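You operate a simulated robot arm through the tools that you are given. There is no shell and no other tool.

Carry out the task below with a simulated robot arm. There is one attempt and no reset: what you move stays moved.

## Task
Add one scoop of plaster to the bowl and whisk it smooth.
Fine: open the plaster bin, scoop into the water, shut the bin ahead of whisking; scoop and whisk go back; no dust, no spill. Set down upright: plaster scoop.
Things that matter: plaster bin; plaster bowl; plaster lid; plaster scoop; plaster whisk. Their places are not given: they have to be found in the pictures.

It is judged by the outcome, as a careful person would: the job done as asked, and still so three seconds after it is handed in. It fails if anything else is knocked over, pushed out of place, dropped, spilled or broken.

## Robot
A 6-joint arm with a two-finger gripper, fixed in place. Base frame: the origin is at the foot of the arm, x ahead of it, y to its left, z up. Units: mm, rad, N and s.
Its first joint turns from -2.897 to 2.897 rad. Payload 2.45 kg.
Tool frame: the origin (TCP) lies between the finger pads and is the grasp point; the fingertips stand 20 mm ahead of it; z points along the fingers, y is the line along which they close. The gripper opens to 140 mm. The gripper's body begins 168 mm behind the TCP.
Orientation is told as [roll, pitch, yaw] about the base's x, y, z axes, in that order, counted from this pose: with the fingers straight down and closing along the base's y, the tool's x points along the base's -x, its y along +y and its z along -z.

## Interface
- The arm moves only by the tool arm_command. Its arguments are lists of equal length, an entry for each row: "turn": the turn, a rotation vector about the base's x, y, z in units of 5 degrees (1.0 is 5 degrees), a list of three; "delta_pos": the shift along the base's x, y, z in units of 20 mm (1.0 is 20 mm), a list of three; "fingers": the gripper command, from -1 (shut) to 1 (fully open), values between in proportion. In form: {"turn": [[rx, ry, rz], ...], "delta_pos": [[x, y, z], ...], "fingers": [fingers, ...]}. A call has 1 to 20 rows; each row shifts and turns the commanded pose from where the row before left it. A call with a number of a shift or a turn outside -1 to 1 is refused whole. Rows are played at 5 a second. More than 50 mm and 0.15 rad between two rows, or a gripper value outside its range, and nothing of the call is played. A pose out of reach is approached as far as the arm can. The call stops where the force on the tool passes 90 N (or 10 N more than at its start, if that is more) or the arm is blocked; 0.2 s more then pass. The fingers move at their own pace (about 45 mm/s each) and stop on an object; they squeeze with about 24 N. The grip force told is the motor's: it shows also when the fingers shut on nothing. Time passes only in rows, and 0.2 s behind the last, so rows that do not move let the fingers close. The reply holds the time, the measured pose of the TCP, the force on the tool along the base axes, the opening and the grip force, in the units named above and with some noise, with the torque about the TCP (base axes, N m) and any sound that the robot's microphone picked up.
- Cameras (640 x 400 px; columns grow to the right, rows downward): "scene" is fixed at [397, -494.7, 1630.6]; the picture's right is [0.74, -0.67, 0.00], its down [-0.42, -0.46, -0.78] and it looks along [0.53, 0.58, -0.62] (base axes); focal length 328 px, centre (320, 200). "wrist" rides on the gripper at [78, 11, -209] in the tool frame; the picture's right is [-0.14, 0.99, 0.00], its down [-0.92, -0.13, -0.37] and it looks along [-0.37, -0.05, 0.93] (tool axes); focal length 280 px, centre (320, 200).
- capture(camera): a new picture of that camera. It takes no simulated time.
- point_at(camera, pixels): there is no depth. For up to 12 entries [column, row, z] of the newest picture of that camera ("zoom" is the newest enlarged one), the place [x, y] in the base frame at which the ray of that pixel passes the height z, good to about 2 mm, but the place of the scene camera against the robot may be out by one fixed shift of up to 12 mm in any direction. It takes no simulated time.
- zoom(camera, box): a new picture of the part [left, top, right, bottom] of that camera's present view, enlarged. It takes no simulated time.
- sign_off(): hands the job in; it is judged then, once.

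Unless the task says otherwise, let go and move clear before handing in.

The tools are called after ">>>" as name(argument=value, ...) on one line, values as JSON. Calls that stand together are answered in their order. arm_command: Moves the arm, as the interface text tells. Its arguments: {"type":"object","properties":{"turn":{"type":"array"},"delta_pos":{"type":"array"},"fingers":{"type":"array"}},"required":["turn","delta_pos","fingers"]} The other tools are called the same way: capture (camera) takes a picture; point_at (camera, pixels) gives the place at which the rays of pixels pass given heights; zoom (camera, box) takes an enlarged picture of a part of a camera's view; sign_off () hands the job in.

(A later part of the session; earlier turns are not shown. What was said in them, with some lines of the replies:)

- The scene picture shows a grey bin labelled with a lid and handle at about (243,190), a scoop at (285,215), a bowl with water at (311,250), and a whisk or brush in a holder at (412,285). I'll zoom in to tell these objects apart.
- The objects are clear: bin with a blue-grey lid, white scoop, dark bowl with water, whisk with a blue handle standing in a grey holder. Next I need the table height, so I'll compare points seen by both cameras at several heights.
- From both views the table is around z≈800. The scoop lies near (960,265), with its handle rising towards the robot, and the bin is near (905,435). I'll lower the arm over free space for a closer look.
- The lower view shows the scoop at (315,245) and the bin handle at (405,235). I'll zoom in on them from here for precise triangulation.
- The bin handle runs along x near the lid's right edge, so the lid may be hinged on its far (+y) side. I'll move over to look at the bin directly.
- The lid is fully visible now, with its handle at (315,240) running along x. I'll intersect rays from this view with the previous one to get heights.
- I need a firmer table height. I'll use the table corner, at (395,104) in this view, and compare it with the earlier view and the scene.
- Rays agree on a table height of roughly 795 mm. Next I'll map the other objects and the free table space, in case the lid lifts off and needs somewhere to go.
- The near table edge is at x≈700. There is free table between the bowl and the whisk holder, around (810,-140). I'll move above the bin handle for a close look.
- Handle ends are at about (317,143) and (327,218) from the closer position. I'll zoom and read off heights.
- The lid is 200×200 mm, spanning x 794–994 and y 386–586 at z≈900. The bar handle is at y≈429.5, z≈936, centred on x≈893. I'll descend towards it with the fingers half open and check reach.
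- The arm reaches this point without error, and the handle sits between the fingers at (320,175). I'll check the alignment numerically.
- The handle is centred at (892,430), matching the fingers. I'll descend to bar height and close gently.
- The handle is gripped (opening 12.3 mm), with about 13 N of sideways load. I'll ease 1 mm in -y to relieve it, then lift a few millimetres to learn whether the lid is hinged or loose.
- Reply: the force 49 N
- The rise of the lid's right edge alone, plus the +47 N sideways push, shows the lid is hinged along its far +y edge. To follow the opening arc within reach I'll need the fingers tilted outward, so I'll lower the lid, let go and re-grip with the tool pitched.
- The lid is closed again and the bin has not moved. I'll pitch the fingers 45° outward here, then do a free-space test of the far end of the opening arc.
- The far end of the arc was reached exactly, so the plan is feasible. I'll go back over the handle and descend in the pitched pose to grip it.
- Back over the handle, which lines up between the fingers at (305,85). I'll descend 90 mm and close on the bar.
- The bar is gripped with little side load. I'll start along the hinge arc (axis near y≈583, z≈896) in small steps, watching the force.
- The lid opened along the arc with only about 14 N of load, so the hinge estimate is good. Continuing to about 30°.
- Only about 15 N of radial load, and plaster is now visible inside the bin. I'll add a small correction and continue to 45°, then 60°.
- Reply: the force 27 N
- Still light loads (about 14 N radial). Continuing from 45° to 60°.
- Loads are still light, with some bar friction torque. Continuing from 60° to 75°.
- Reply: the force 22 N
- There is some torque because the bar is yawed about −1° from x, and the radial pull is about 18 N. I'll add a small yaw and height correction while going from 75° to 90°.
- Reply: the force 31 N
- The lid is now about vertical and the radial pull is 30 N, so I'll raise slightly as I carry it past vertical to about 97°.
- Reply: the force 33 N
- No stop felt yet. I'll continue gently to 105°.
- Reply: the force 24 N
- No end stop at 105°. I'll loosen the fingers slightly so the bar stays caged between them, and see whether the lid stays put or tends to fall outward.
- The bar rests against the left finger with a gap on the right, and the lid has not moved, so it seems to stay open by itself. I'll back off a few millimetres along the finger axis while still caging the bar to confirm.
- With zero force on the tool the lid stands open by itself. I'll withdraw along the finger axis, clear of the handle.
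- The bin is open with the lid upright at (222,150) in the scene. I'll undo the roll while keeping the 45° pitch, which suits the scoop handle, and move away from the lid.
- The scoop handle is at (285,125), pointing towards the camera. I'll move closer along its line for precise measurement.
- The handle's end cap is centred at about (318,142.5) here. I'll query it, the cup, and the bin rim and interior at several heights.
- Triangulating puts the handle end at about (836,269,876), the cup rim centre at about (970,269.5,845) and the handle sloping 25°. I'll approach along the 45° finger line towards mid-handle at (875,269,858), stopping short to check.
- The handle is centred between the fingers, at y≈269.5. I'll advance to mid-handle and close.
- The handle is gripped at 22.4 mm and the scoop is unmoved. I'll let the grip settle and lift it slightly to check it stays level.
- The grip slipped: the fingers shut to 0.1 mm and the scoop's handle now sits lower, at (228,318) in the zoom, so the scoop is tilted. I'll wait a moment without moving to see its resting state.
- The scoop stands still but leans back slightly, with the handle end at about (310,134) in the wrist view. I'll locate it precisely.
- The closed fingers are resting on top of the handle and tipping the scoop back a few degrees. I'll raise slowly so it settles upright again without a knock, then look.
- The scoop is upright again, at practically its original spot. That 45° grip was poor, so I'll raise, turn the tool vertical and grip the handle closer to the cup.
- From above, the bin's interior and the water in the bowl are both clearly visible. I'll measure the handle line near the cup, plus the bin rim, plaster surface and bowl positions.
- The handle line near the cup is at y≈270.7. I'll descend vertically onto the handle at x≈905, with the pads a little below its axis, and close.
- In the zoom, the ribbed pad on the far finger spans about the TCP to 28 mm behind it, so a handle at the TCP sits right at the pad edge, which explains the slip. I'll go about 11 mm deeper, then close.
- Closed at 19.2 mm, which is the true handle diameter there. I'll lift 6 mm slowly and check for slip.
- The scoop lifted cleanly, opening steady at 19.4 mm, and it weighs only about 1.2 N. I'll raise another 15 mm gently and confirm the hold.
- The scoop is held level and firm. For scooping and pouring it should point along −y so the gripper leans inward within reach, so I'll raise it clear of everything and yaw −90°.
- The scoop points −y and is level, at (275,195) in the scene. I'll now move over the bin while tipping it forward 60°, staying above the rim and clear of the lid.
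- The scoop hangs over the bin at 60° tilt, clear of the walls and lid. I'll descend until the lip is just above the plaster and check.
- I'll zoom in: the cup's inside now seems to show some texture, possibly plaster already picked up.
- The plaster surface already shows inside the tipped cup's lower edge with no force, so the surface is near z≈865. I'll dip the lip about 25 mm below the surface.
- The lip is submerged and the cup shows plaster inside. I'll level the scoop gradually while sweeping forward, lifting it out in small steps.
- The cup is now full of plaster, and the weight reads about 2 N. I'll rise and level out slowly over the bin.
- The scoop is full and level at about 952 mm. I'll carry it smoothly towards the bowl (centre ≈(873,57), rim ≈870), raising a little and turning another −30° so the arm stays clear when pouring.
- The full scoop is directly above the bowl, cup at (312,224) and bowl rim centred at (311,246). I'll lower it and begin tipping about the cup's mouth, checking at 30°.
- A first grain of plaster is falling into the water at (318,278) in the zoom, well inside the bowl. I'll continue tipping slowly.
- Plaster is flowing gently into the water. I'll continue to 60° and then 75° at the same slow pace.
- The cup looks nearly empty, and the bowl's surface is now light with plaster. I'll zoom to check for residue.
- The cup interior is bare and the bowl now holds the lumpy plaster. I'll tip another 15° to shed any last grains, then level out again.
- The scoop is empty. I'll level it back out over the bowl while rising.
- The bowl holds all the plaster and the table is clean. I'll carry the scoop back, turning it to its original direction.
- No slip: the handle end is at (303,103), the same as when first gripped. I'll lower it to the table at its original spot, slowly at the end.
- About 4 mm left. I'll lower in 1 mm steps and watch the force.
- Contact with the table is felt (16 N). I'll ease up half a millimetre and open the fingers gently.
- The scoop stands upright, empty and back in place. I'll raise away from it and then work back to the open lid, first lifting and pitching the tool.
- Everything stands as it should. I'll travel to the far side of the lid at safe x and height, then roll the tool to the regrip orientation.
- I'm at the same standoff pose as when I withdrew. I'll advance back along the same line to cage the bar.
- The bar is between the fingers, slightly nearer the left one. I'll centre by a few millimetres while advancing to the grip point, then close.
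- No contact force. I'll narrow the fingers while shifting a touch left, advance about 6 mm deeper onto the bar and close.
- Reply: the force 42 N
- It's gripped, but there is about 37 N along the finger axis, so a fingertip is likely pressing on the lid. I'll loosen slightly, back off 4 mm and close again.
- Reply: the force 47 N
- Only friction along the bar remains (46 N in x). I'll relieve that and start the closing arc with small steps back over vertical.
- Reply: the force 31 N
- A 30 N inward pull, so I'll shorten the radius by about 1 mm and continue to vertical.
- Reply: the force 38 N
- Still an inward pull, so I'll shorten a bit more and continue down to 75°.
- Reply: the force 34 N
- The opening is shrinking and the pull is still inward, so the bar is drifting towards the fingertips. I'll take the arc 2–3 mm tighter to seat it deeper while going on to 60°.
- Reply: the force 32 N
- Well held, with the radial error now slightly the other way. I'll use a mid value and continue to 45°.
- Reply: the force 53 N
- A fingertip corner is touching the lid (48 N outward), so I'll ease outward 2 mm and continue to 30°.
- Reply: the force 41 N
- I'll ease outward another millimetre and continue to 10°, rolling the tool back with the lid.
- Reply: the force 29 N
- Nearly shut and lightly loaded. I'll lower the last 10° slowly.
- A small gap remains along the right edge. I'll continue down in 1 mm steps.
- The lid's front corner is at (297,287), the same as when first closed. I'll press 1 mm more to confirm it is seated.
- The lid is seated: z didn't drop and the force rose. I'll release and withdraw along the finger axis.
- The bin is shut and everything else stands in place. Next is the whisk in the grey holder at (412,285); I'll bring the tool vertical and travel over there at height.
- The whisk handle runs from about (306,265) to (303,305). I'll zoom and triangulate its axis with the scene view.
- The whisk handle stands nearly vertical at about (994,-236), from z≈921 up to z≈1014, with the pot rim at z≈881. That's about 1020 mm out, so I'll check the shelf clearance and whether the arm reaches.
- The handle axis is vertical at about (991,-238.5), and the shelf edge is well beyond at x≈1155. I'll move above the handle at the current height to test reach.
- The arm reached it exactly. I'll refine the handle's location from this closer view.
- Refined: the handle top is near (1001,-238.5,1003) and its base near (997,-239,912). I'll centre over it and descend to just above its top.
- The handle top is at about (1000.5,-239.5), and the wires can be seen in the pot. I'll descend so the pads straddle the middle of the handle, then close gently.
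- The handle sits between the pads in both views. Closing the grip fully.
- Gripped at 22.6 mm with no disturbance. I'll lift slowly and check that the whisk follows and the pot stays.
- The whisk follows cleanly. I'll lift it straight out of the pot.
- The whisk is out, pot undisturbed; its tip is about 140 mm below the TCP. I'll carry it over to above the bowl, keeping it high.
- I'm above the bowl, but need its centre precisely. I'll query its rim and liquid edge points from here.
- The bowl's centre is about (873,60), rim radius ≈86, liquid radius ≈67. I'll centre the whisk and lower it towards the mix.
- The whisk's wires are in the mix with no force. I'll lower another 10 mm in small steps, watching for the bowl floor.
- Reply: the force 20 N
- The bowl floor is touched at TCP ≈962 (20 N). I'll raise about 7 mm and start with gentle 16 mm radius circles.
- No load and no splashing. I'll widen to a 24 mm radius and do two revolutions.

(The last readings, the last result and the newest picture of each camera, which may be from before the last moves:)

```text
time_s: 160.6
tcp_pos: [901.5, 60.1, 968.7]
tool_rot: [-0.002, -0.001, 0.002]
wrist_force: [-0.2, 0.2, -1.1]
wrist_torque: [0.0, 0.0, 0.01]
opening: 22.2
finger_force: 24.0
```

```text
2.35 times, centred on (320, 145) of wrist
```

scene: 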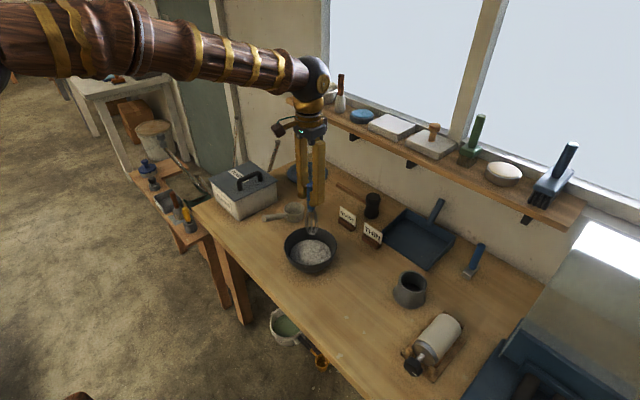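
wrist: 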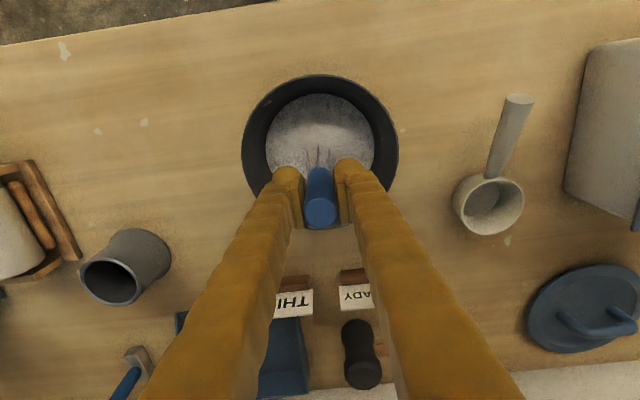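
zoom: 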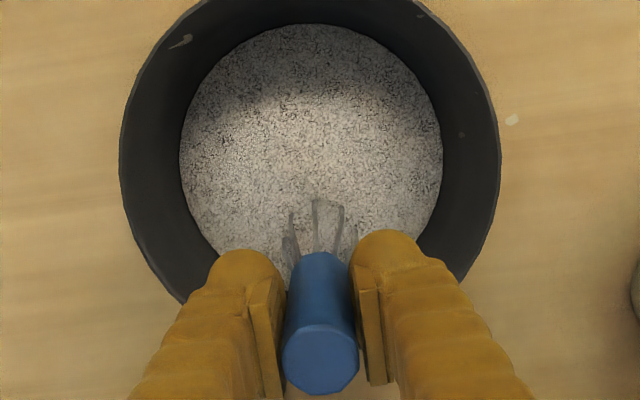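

The mix still looks grainy but is getting lighter in texture. I'll keep whisking at this radius for several more turns.

>>> arm_command(turn=[[0, 0, 0], [0, 0, 0], [0, 0, 0], [0, 0, 0], [0, 0, 0], [0, 0, 0], [0, 0, 0], [0, 0, 0], [0, 0, 0], [0, 0, 0], [0, 0, 0], [0, 0, 0], [0, 0, 0], [0, 0, 0], [0, 0, 0], [0, 0, 0]], delta_pos=[[-0.3515, 0.8485, 0], [-0.8485, 0.3515, 0], [-0.8485, -0.3515, 0], [-0.3515, -0.8485, 0], [0.3515, -0.8485, 0], [0.8485, -0.3515, 0], [0.8485, 0.3515, 0], [0.3515, 0.8485, 0], [-0.3515, 0.8485, 0], [-0.8485, 0.3515, 0], [-0.8485, -0.3515, 0], [-0.3515, -0.8485, 0], [0.3515, -0.8485, 0], [0.8485, -0.3515, 0], [0.8485, 0.3515, 0], [0.3515, 0.8485, 0]], fingers=[-1, -1, -1, -1, -1, -1, -1, -1, -1, -1, -1, -1, -1, -1, -1, -1])

>>> arm_command(turn=[[0, 0, 0], [0, 0, 0], [0, 0, 0], [0, 0, 0], [0, 0, 0], [0, 0, 0], [0, 0, 0], [0, 0, 0], [0, 0, 0], [0, 0, 0], [0, 0, 0], [0, 0, 0], [0, 0, 0], [0, 0, 0], [0, 0, 0], [0, 0, 0]], delta_pos=[[-0.3515, 0.8485, 0], [-0.8485, 0.3515, 0], [-0.8485, -0.3515, 0], [-0.3515, -0.8485, 0], [0.3515, -0.8485, 0], [0.8485, -0.3515, 0], [0.8485, 0.3515, 0], [0.3515, 0.8485, 0], [-0.3515, 0.8485, 0], [-0.8485, 0.3515, 0], [-0.8485, -0.3515, 0], [-0.3515, -0.8485, 0], [0.3515, -0.8485, 0], [0.8485, -0.3515, 0], [0.8485, 0.3515, 0], [0.3515, 0.8485, 0]], fingers=[-1, -1, -1, -1, -1, -1, -1, -1, -1, -1, -1, -1, -1, -1, -1, -1])

>>> zoom(camera="scene", box=[270, 190, 350, 290])

>>> zoom(camera="wrist", box=[230, 60, 410, 230])

```text
time_s: 164.0
tcp_pos: [901.6, 58.1, 966.6]
tool_rot: [0.001, -0.001, 0.001]
wrist_force: [0.0, 0.6, -0.4]
wrist_torque: [0.01, -0.01, 0.01]
opening: 22.4
finger_force: 24.3
```

```text
time_s: 167.4
tcp_pos: [901.6, 59.9, 966.5]
tool_rot: [0.001, 0.002, 0.002]
wrist_force: [0.2, 0.2, -1.2]
wrist_torque: [0.01, -0.01, -0.04]
opening: 22.4
finger_force: 24.5
```

```text
4.00 times, centred on (310, 240) of scene
```

zoom: 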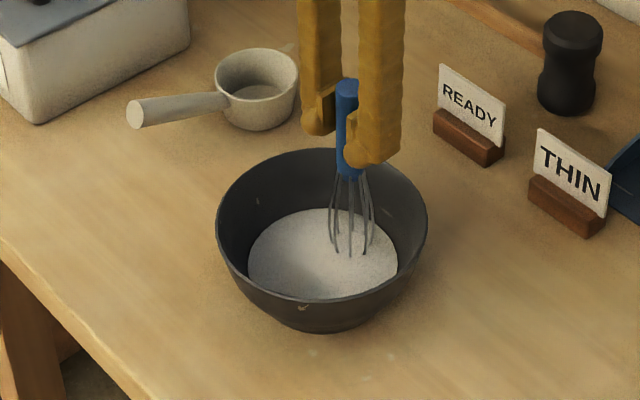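

```text
2.35 times, centred on (320, 145) of wrist
```

zoom: 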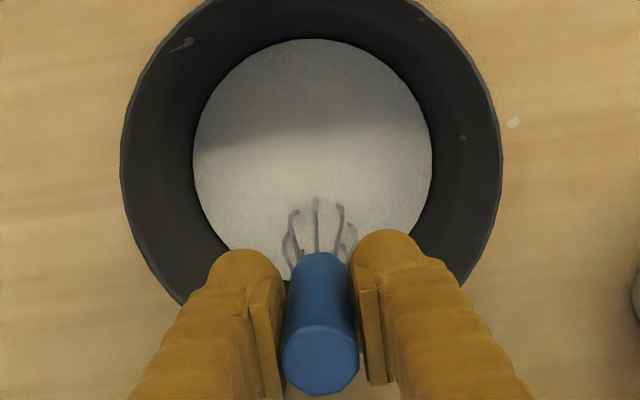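

The surface has turned smooth and even. I'll look closely for any remaining lumps.

>>> zoom(camera="wrist", box=[270, 70, 360, 170])

>>> zoom(camera="scene", box=[285, 220, 335, 275])

```text
4.00 times, centred on (315, 120) of wrist
```

zoom: 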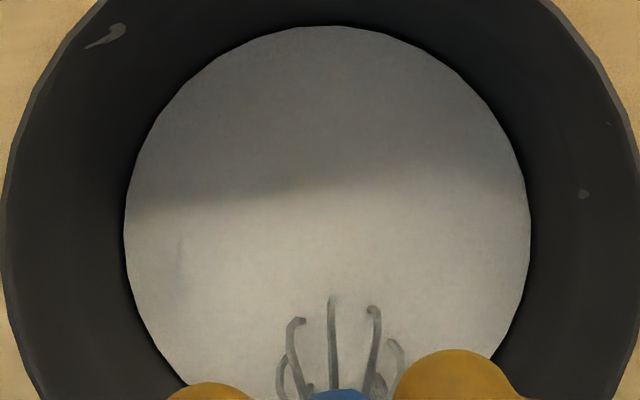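

```text
7.27 times, centred on (310, 248) of scene
```

zoom: 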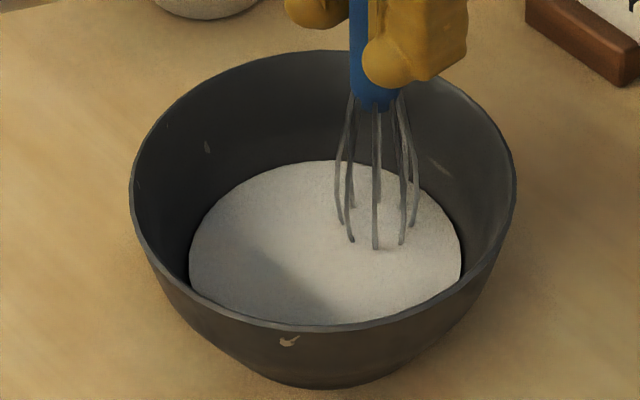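

It's smooth throughout. I'll do one more gentle turn for margin, return to centre, and lift the whisk just clear of the mix to let it drain over the bowl.

>>> arm_command(turn=[[0, 0, 0], [0, 0, 0], [0, 0, 0], [0, 0, 0], [0, 0, 0], [0, 0, 0], [0, 0, 0], [0, 0, 0], [0, 0, 0], [0, 0, 0], [0, 0, 0], [0, 0, 0], [0, 0, 0], [0, 0, 0], [0, 0, 0], [0, 0, 0], [0, 0, 0]], delta_pos=[[-0.3515, 0.8485, 0], [-0.8485, 0.3515, 0], [-0.8485, -0.3515, 0], [-0.3515, -0.8485, 0], [0.3515, -0.8485, 0], [0.8485, -0.3515, 0], [0.8485, 0.3515, 0], [0.3515, 0.8485, 0], [-0.6, 0, 0], [-0.6, 0, 0], [0, 0, 0], [0, 0, 0.2], [0, 0, 0.3], [0, 0, 0.3], [0, 0, 0.3], [0, 0, 0.3], [0, 0, 0.3]], fingers=[-1, -1, -1, -1, -1, -1, -1, -1, -1, -1, -1, -1, -1, -1, -1, -1, -1])

>>> zoom(camera="scene", box=[275, 190, 345, 280])

>>> capture(camera="wrist")

```text
time_s: 171.0
tcp_pos: [876.6, 60.7, 1001.5]
tool_rot: [0.0, 0.001, 0.001]
wrist_force: [-0.1, 0.3, -0.5]
wrist_torque: [0.03, -0.02, -0.01]
opening: 22.2
finger_force: 23.8
```

```text
4.44 times, centred on (310, 235) of scene
```

zoom: 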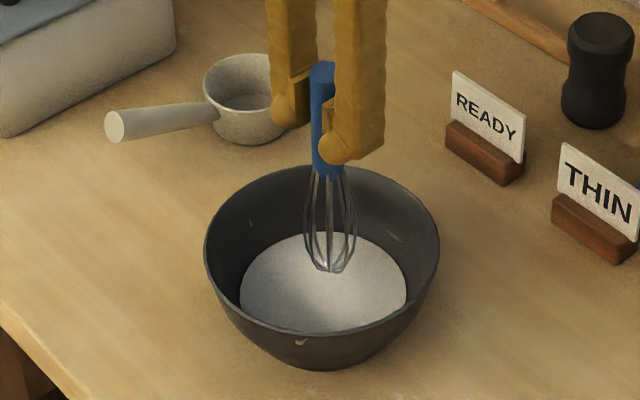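

```text
taken
```

wrist: 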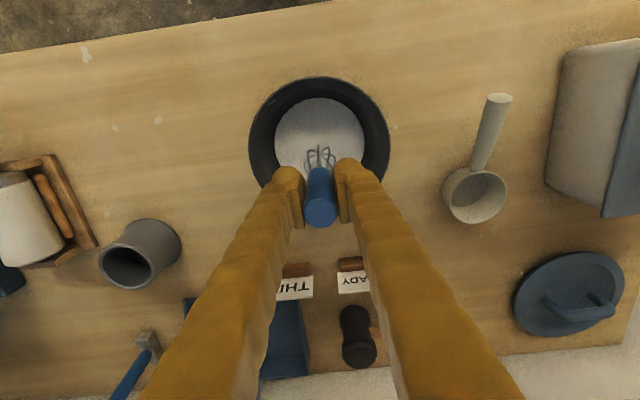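

The whisk is clear of the mix, with no visible drips. I'll hold it over the bowl for two seconds to drain, then rise to carrying height.

>>> arm_command(turn=[[0, 0, 0], [0, 0, 0], [0, 0, 0], [0, 0, 0], [0, 0, 0], [0, 0, 0], [0, 0, 0], [0, 0, 0], [0, 0, 0], [0, 0, 0], [0, 0, 0], [0, 0, 0], [0, 0, 0], [0, 0, 0], [0, 0, 0], [0, 0, 0]], delta_pos=[[0, 0, 0], [0, 0, 0], [0, 0, 0], [0, 0, 0], [0, 0, 0], [0, 0, 0], [0, 0, 0], [0, 0, 0], [0, 0, 0], [0, 0, 0], [0, 0, 0.4], [0, 0, 0.7], [0, 0, 0.8], [0, 0, 0.8], [0, 0, 0.8], [0, 0, 0.5]], fingers=[-1, -1, -1, -1, -1, -1, -1, -1, -1, -1, -1, -1, -1, -1, -1, -1])

>>> zoom(camera="scene", box=[275, 170, 345, 280])

```text
time_s: 174.4
tcp_pos: [877.3, 59.9, 1081.7]
tool_rot: [0.001, 0.0, 0.003]
wrist_force: [0.2, 1.6, -0.7]
wrist_torque: [-0.01, 0.0, 0.01]
opening: 22.4
finger_force: 24.3
```

```text
3.64 times, centred on (310, 225) of scene
```

zoom: 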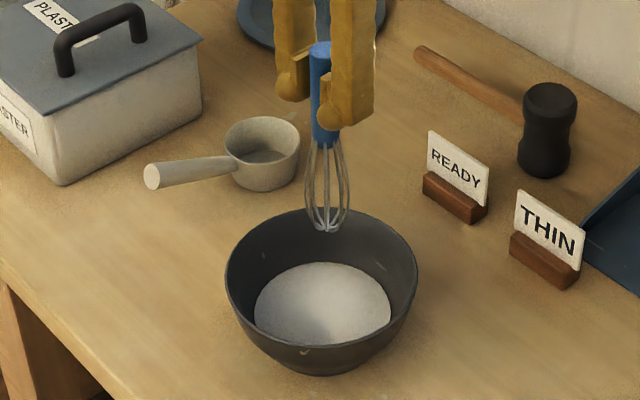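

Mix smooth, nothing spilled. Carrying the whisk back over its holder.

>>> arm_command(turn=[[0, 0, 0], [0, 0, 0], [0, 0, 0], [0, 0, 0], [0, 0, 0], [0, 0, 0], [0, 0, 0], [0, 0, 0], [0, 0, 0], [0, 0, 0], [0, 0, 0], [0, 0, 0], [0, 0, 0], [0, 0, 0], [0, 0, 0], [0, 0, 0], [0, 0, 0]], delta_pos=[[0.2, -0.45, 0], [0.35, -0.85, 0], [0.4, -0.97, 0], [0.4, -0.97, 0], [0.4, -0.97, 0], [0.4, -0.97, 0], [0.4, -0.97, 0], [0.4, -0.97, 0], [0.4, -0.97, 0], [0.4, -0.97, 0], [0.4, -0.97, 0], [0.4, -0.97, 0], [0.4, -0.97, 0], [0.4, -0.97, 0], [0.4, -0.97, 0], [0.25, -0.7, 0], [0.13, -0.33, 0]], fingers=[-1, -1, -1, -1, -1, -1, -1, -1, -1, -1, -1, -1, -1, -1, -1, -1, -1])

>>> zoom(camera="scene", box=[370, 190, 460, 320])

>>> capture(camera="wrist")

```text
time_s: 178.0
tcp_pos: [1001.4, -237.7, 1081.3]
tool_rot: [0.001, 0.002, 0.002]
wrist_force: [-0.7, 0.3, -0.7]
wrist_torque: [0.03, 0.0, 0.0]
opening: 22.3
finger_force: 24.3
```

```text
3.08 times, centred on (415, 255) of scene
```

zoom: 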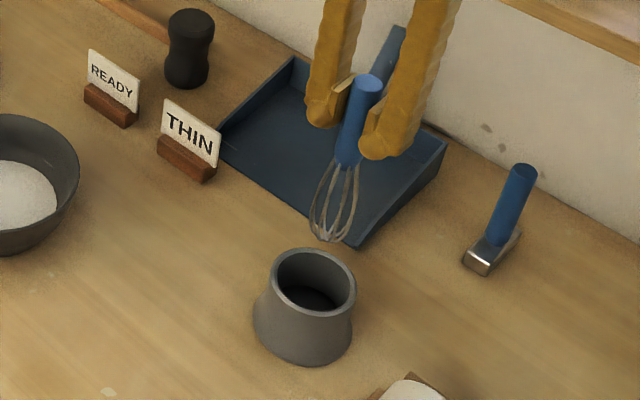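

```text
taken
```

wrist: 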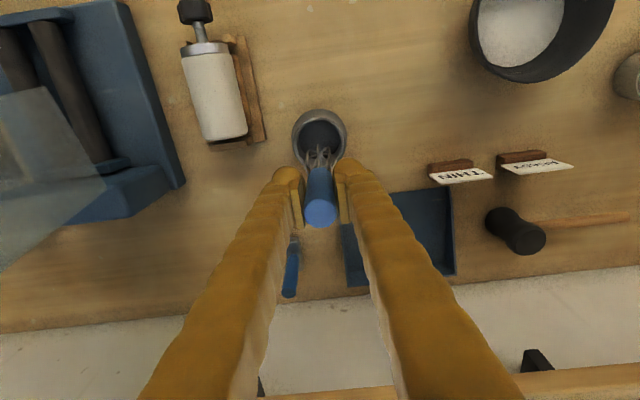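

Alignment matches the pickup view. I'll lower partway, to just above the rim, and check the alignment before inserting.

>>> arm_command(turn=[[0, 0, 0], [0, 0, 0], [0, 0, 0], [0, 0, 0]], delta_pos=[[0, 0, -0.5], [0, 0, -0.7], [0, 0, -0.7], [0, 0, -0.4]], fingers=[-1, -1, -1, -1])

>>> zoom(camera="scene", box=[370, 190, 460, 320])

>>> zoom(camera="wrist", box=[260, 90, 380, 240])

```text
time_s: 179.0
tcp_pos: [999.9, -237.6, 1036.1]
tool_rot: [0.0, -0.002, 0.003]
wrist_force: [-0.4, -0.1, -0.9]
wrist_torque: [-0.01, 0.01, 0.02]
opening: 22.3
finger_force: 23.8
```

```text
3.08 times, centred on (415, 255) of scene
```

zoom: 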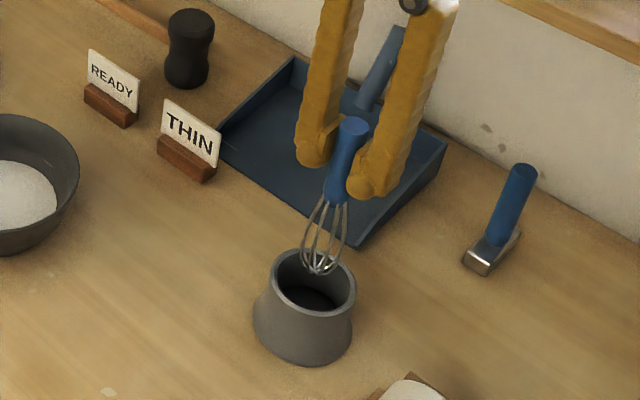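

```text
2.67 times, centred on (320, 165) of wrist
```

zoom: 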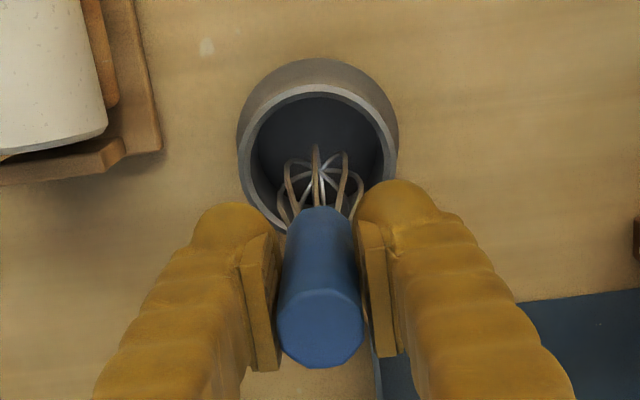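

The wire tip is over the opening, as on the way out. I'll lower it in slowly.

>>> arm_command(turn=[[0, 0, 0], [0, 0, 0], [0, 0, 0], [0, 0, 0], [0, 0, 0], [0, 0, 0], [0, 0, 0], [0, 0, 0]], delta_pos=[[0, 0, -0.4], [0, 0, -0.5], [0, 0, -0.5], [0, 0, -0.5], [0, 0, -0.5], [0, 0, -0.5], [0, 0, -0.3], [0, 0, 0]], fingers=[-1, -1, -1, -1, -1, -1, -1, -1])

>>> zoom(camera="scene", box=[370, 210, 460, 320])

```text
time_s: 180.8
tcp_pos: [1000.3, -238.3, 972.7]
tool_rot: [0.0, 0.001, 0.002]
wrist_force: [-0.4, -0.5, -1.2]
wrist_torque: [0.0, 0.03, 0.0]
opening: 22.2
finger_force: 24.0
```

```text
3.64 times, centred on (415, 265) of scene
```

zoom: 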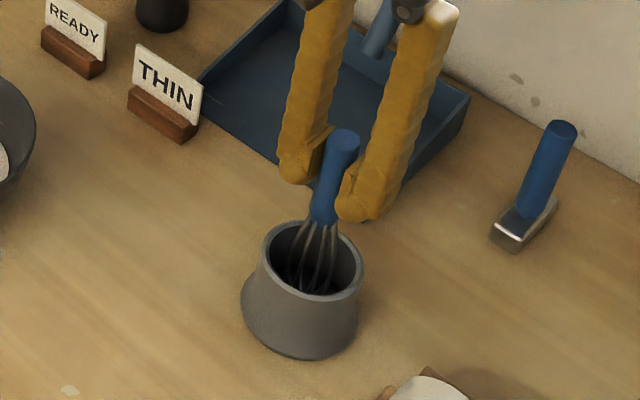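

Almost there, with the handle top at (344,138) against (342,145) originally. I'll lower in 1.5 mm steps until it touches.

>>> arm_command(turn=[[0, 0, 0], [0, 0, 0], [0, 0, 0], [0, 0, 0]], delta_pos=[[0, 0, -0.08], [0, 0, -0.08], [0, 0, -0.07], [0, 0, 0]], fingers=[-1, -1, -1, -1])

>>> zoom(camera="scene", box=[370, 210, 460, 320])

```text
time_s: 181.8
tcp_pos: [1000.1, -239.7, 968.8]
tool_rot: [-0.001, 0.001, 0.002]
wrist_force: [-0.1, 1.5, 4.3]
wrist_torque: [0.01, 0.1, -0.03]
opening: 22.4
finger_force: 24.2
```

```text
3.64 times, centred on (415, 265) of scene
```

zoom: 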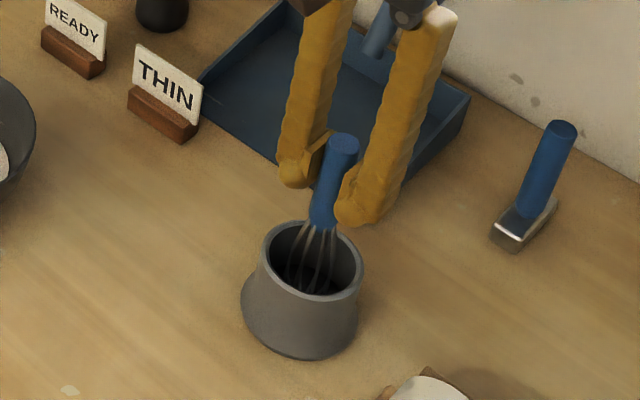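

The whisk is resting in the pot (4 N contact), practically at its original height. I'll open the fingers gently.

>>> arm_command(turn=[[0, 0, 0], [0, 0, 0], [0, 0, 0], [0, 0, 0], [0, 0, 0], [0, 0, 0], [0, 0, 0]], delta_pos=[[0, 0, 0], [0, 0, 0], [0, 0, 0], [0, 0, 0], [0, 0, 0], [0, 0, 0], [0, 0, 0]], fingers=[-0.66, -0.6, -0.55, -0.45, -0.3, -0.1, -0.1])

>>> zoom(camera="scene", box=[370, 210, 460, 320])

>>> capture(camera="wrist")

```text
time_s: 183.4
tcp_pos: [999.4, -238.3, 967.2]
tool_rot: [-0.001, 0.001, 0.005]
wrist_force: [-0.7, 0.2, 0.2]
wrist_torque: [-0.04, 0.0, 0.0]
opening: 62.9
finger_force: 0.1
```

```text
3.64 times, centred on (415, 265) of scene
```

zoom: 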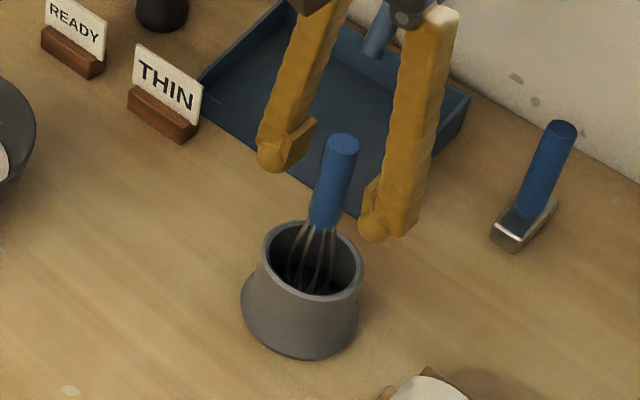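

```text
taken
```

wrist: 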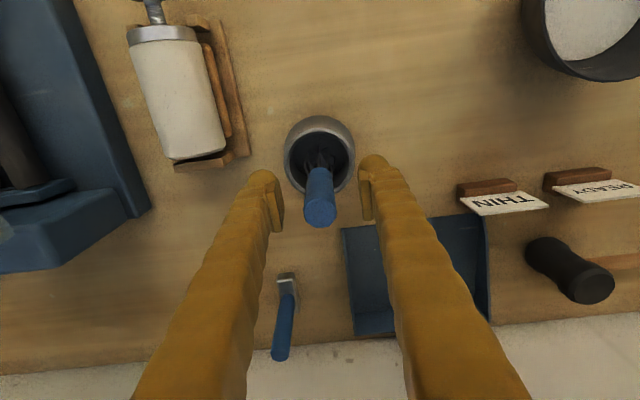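

The whisk stands in its holder exactly as at the start. I'll raise straight up and then withdraw from the table.

>>> arm_command(turn=[[0, 0, 0], [0, 0, 0], [0, 0, 0], [0, 0, 0], [0, 0, 0], [0, 0, 0], [0, 0, 0]], delta_pos=[[0, 0, 0.5], [0, 0, 0.9], [0, 0, 1], [0, 0, 1], [0, 0, 1], [0, 0, 1], [0, 0, 1]], fingers=[-0.1, -0.1, -0.1, -0.1, -0.1, -0.1, -0.1])

>>> arm_command(turn=[[0, 0, 0], [0, 0, 0], [0, 0, 0], [0, 0, 0], [0, 0, 0], [0, 0, 0], [0, 0, 0], [0, 0, 0], [0, 0, 0], [0, 0, 0], [0, 0, 0], [0, 0, 0], [0, 0, 0], [0, 0, 0], [0, 0, 0], [0, 0, 0], [0, 0, 0], [0, 0, 0], [0, 0, 0], [0, 0, 0]], delta_pos=[[-0.9, 0.5, 0.3], [-0.9, 0.9, 0.3], [-0.9, 0.9, 0.3], [-0.9, 0.9, 0.3], [-0.9, 0.9, 0.3], [-0.9, 0.9, 0.3], [-0.9, 0.9, 0.3], [-0.9, 0.9, 0.3], [-0.9, 0.9, 0.3], [-0.9, 0.9, 0.3], [-0.9, 0.9, 0.3], [-0.9, 0.9, 0.3], [-0.9, 0.9, 0.3], [-0.9, 0.9, 0.3], [-0.9, 0.9, 0.3], [-0.5, 0.9, 0.3], [-0.3, 0.9, 0.3], [0, 0.9, 0.3], [0, 0.9, 0.3], [0, 0.9, 0]], fingers=[0.3, 0.6, 1, 1, 1, 1, 1, 1, 1, 1, 1, 1, 1, 1, 1, 1, 1, 1, 1, 1])

>>> capture(camera="scene")

>>> capture(camera="wrist")

```text
time_s: 185.0
tcp_pos: [1000.6, -239.6, 1095.9]
tool_rot: [-0.001, 0.0, 0.002]
wrist_force: [0.2, 0.3, -0.1]
wrist_torque: [0.04, 0.01, 0.01]
opening: 62.8
finger_force: 0.0
```

```text
time_s: 189.2
tcp_pos: [713.4, 112.2, 1210.9]
tool_rot: [0.001, 0.002, 0.002]
wrist_force: [0.0, 0.1, 0.4]
wrist_torque: [-0.01, -0.02, 0.03]
opening: 139.8
finger_force: 0.1
```

```text
taken
```

scene: 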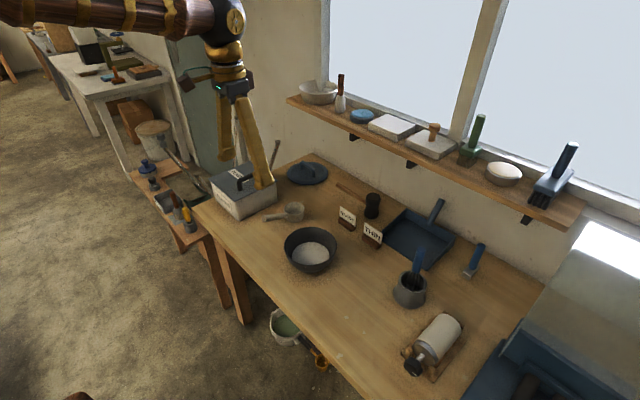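

```text
taken
```

wrist: 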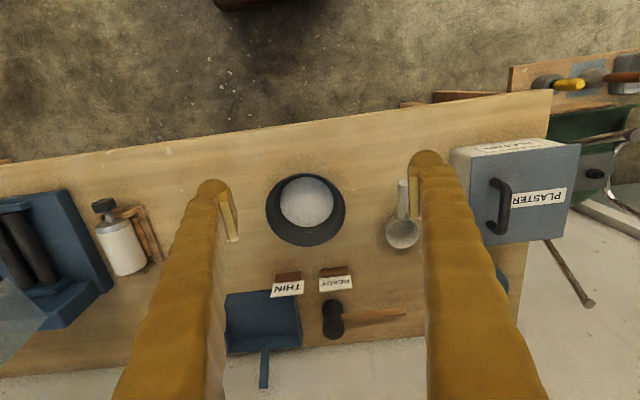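

All is back in place. I'll check the final state closely for dust or spills and that the lid is shut.

>>> zoom(camera="scene", box=[190, 150, 350, 290])

>>> zoom(camera="scene", box=[330, 190, 490, 330])

>>> zoom(camera="wrist", box=[230, 130, 430, 300])

```text
2.86 times, centred on (270, 220) of scene
```

zoom: 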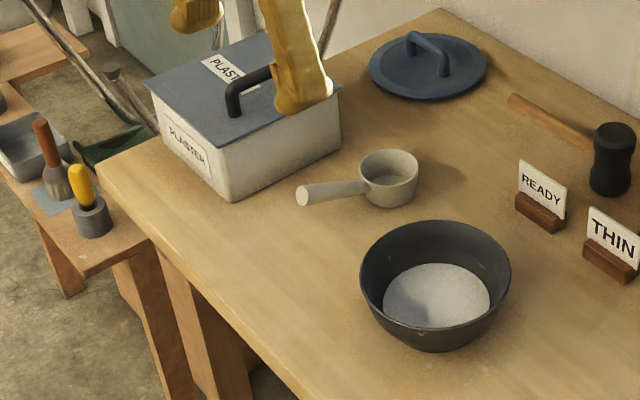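

```text
2.86 times, centred on (410, 260) of scene
```

zoom: 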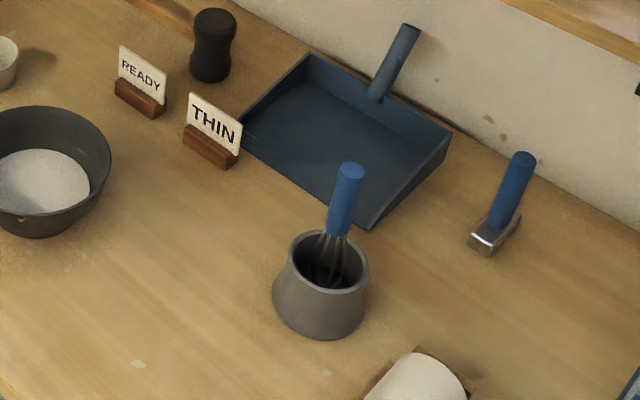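

```text
2.35 times, centred on (330, 215) of wrist
```

zoom: 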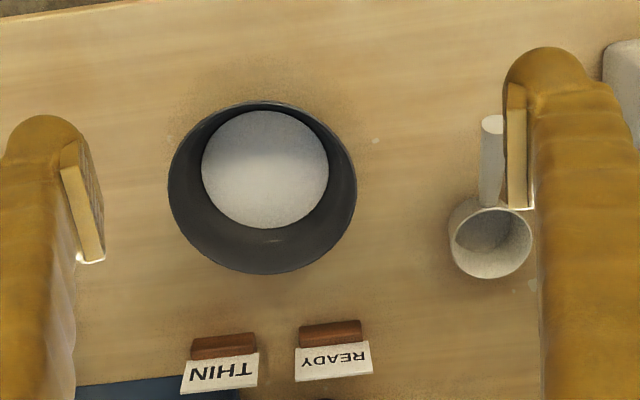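

The mix is smooth, the lid is shut, the scoop stands upright and empty at its spot, and the whisk is back in its holder. The table is clean and the gripper is open and clear, so I'm handing the job in.

>>> sign_off()

```text
The job is handed in.
```

The job is done and handed in. One scoop of plaster went into the bowl's water and was whisked until the surface looked smooth.

- **Bin:** I opened it before scooping and shut it before whisking; pressing down confirmed the lid was seated.
- **Scoop:** It is empty and upright, within a few millimetres of where it started. My first grip on it slipped and briefly tilted it, but it settled back upright and nothing spilled.
- **Whisk:** It is back in its holder as it was at the start. I let it drain over the bowl before carrying it back.
- **Bench:** I saw no dust or spills in the final pictures, and nothing else looked moved. The arm is clear with the gripper open.
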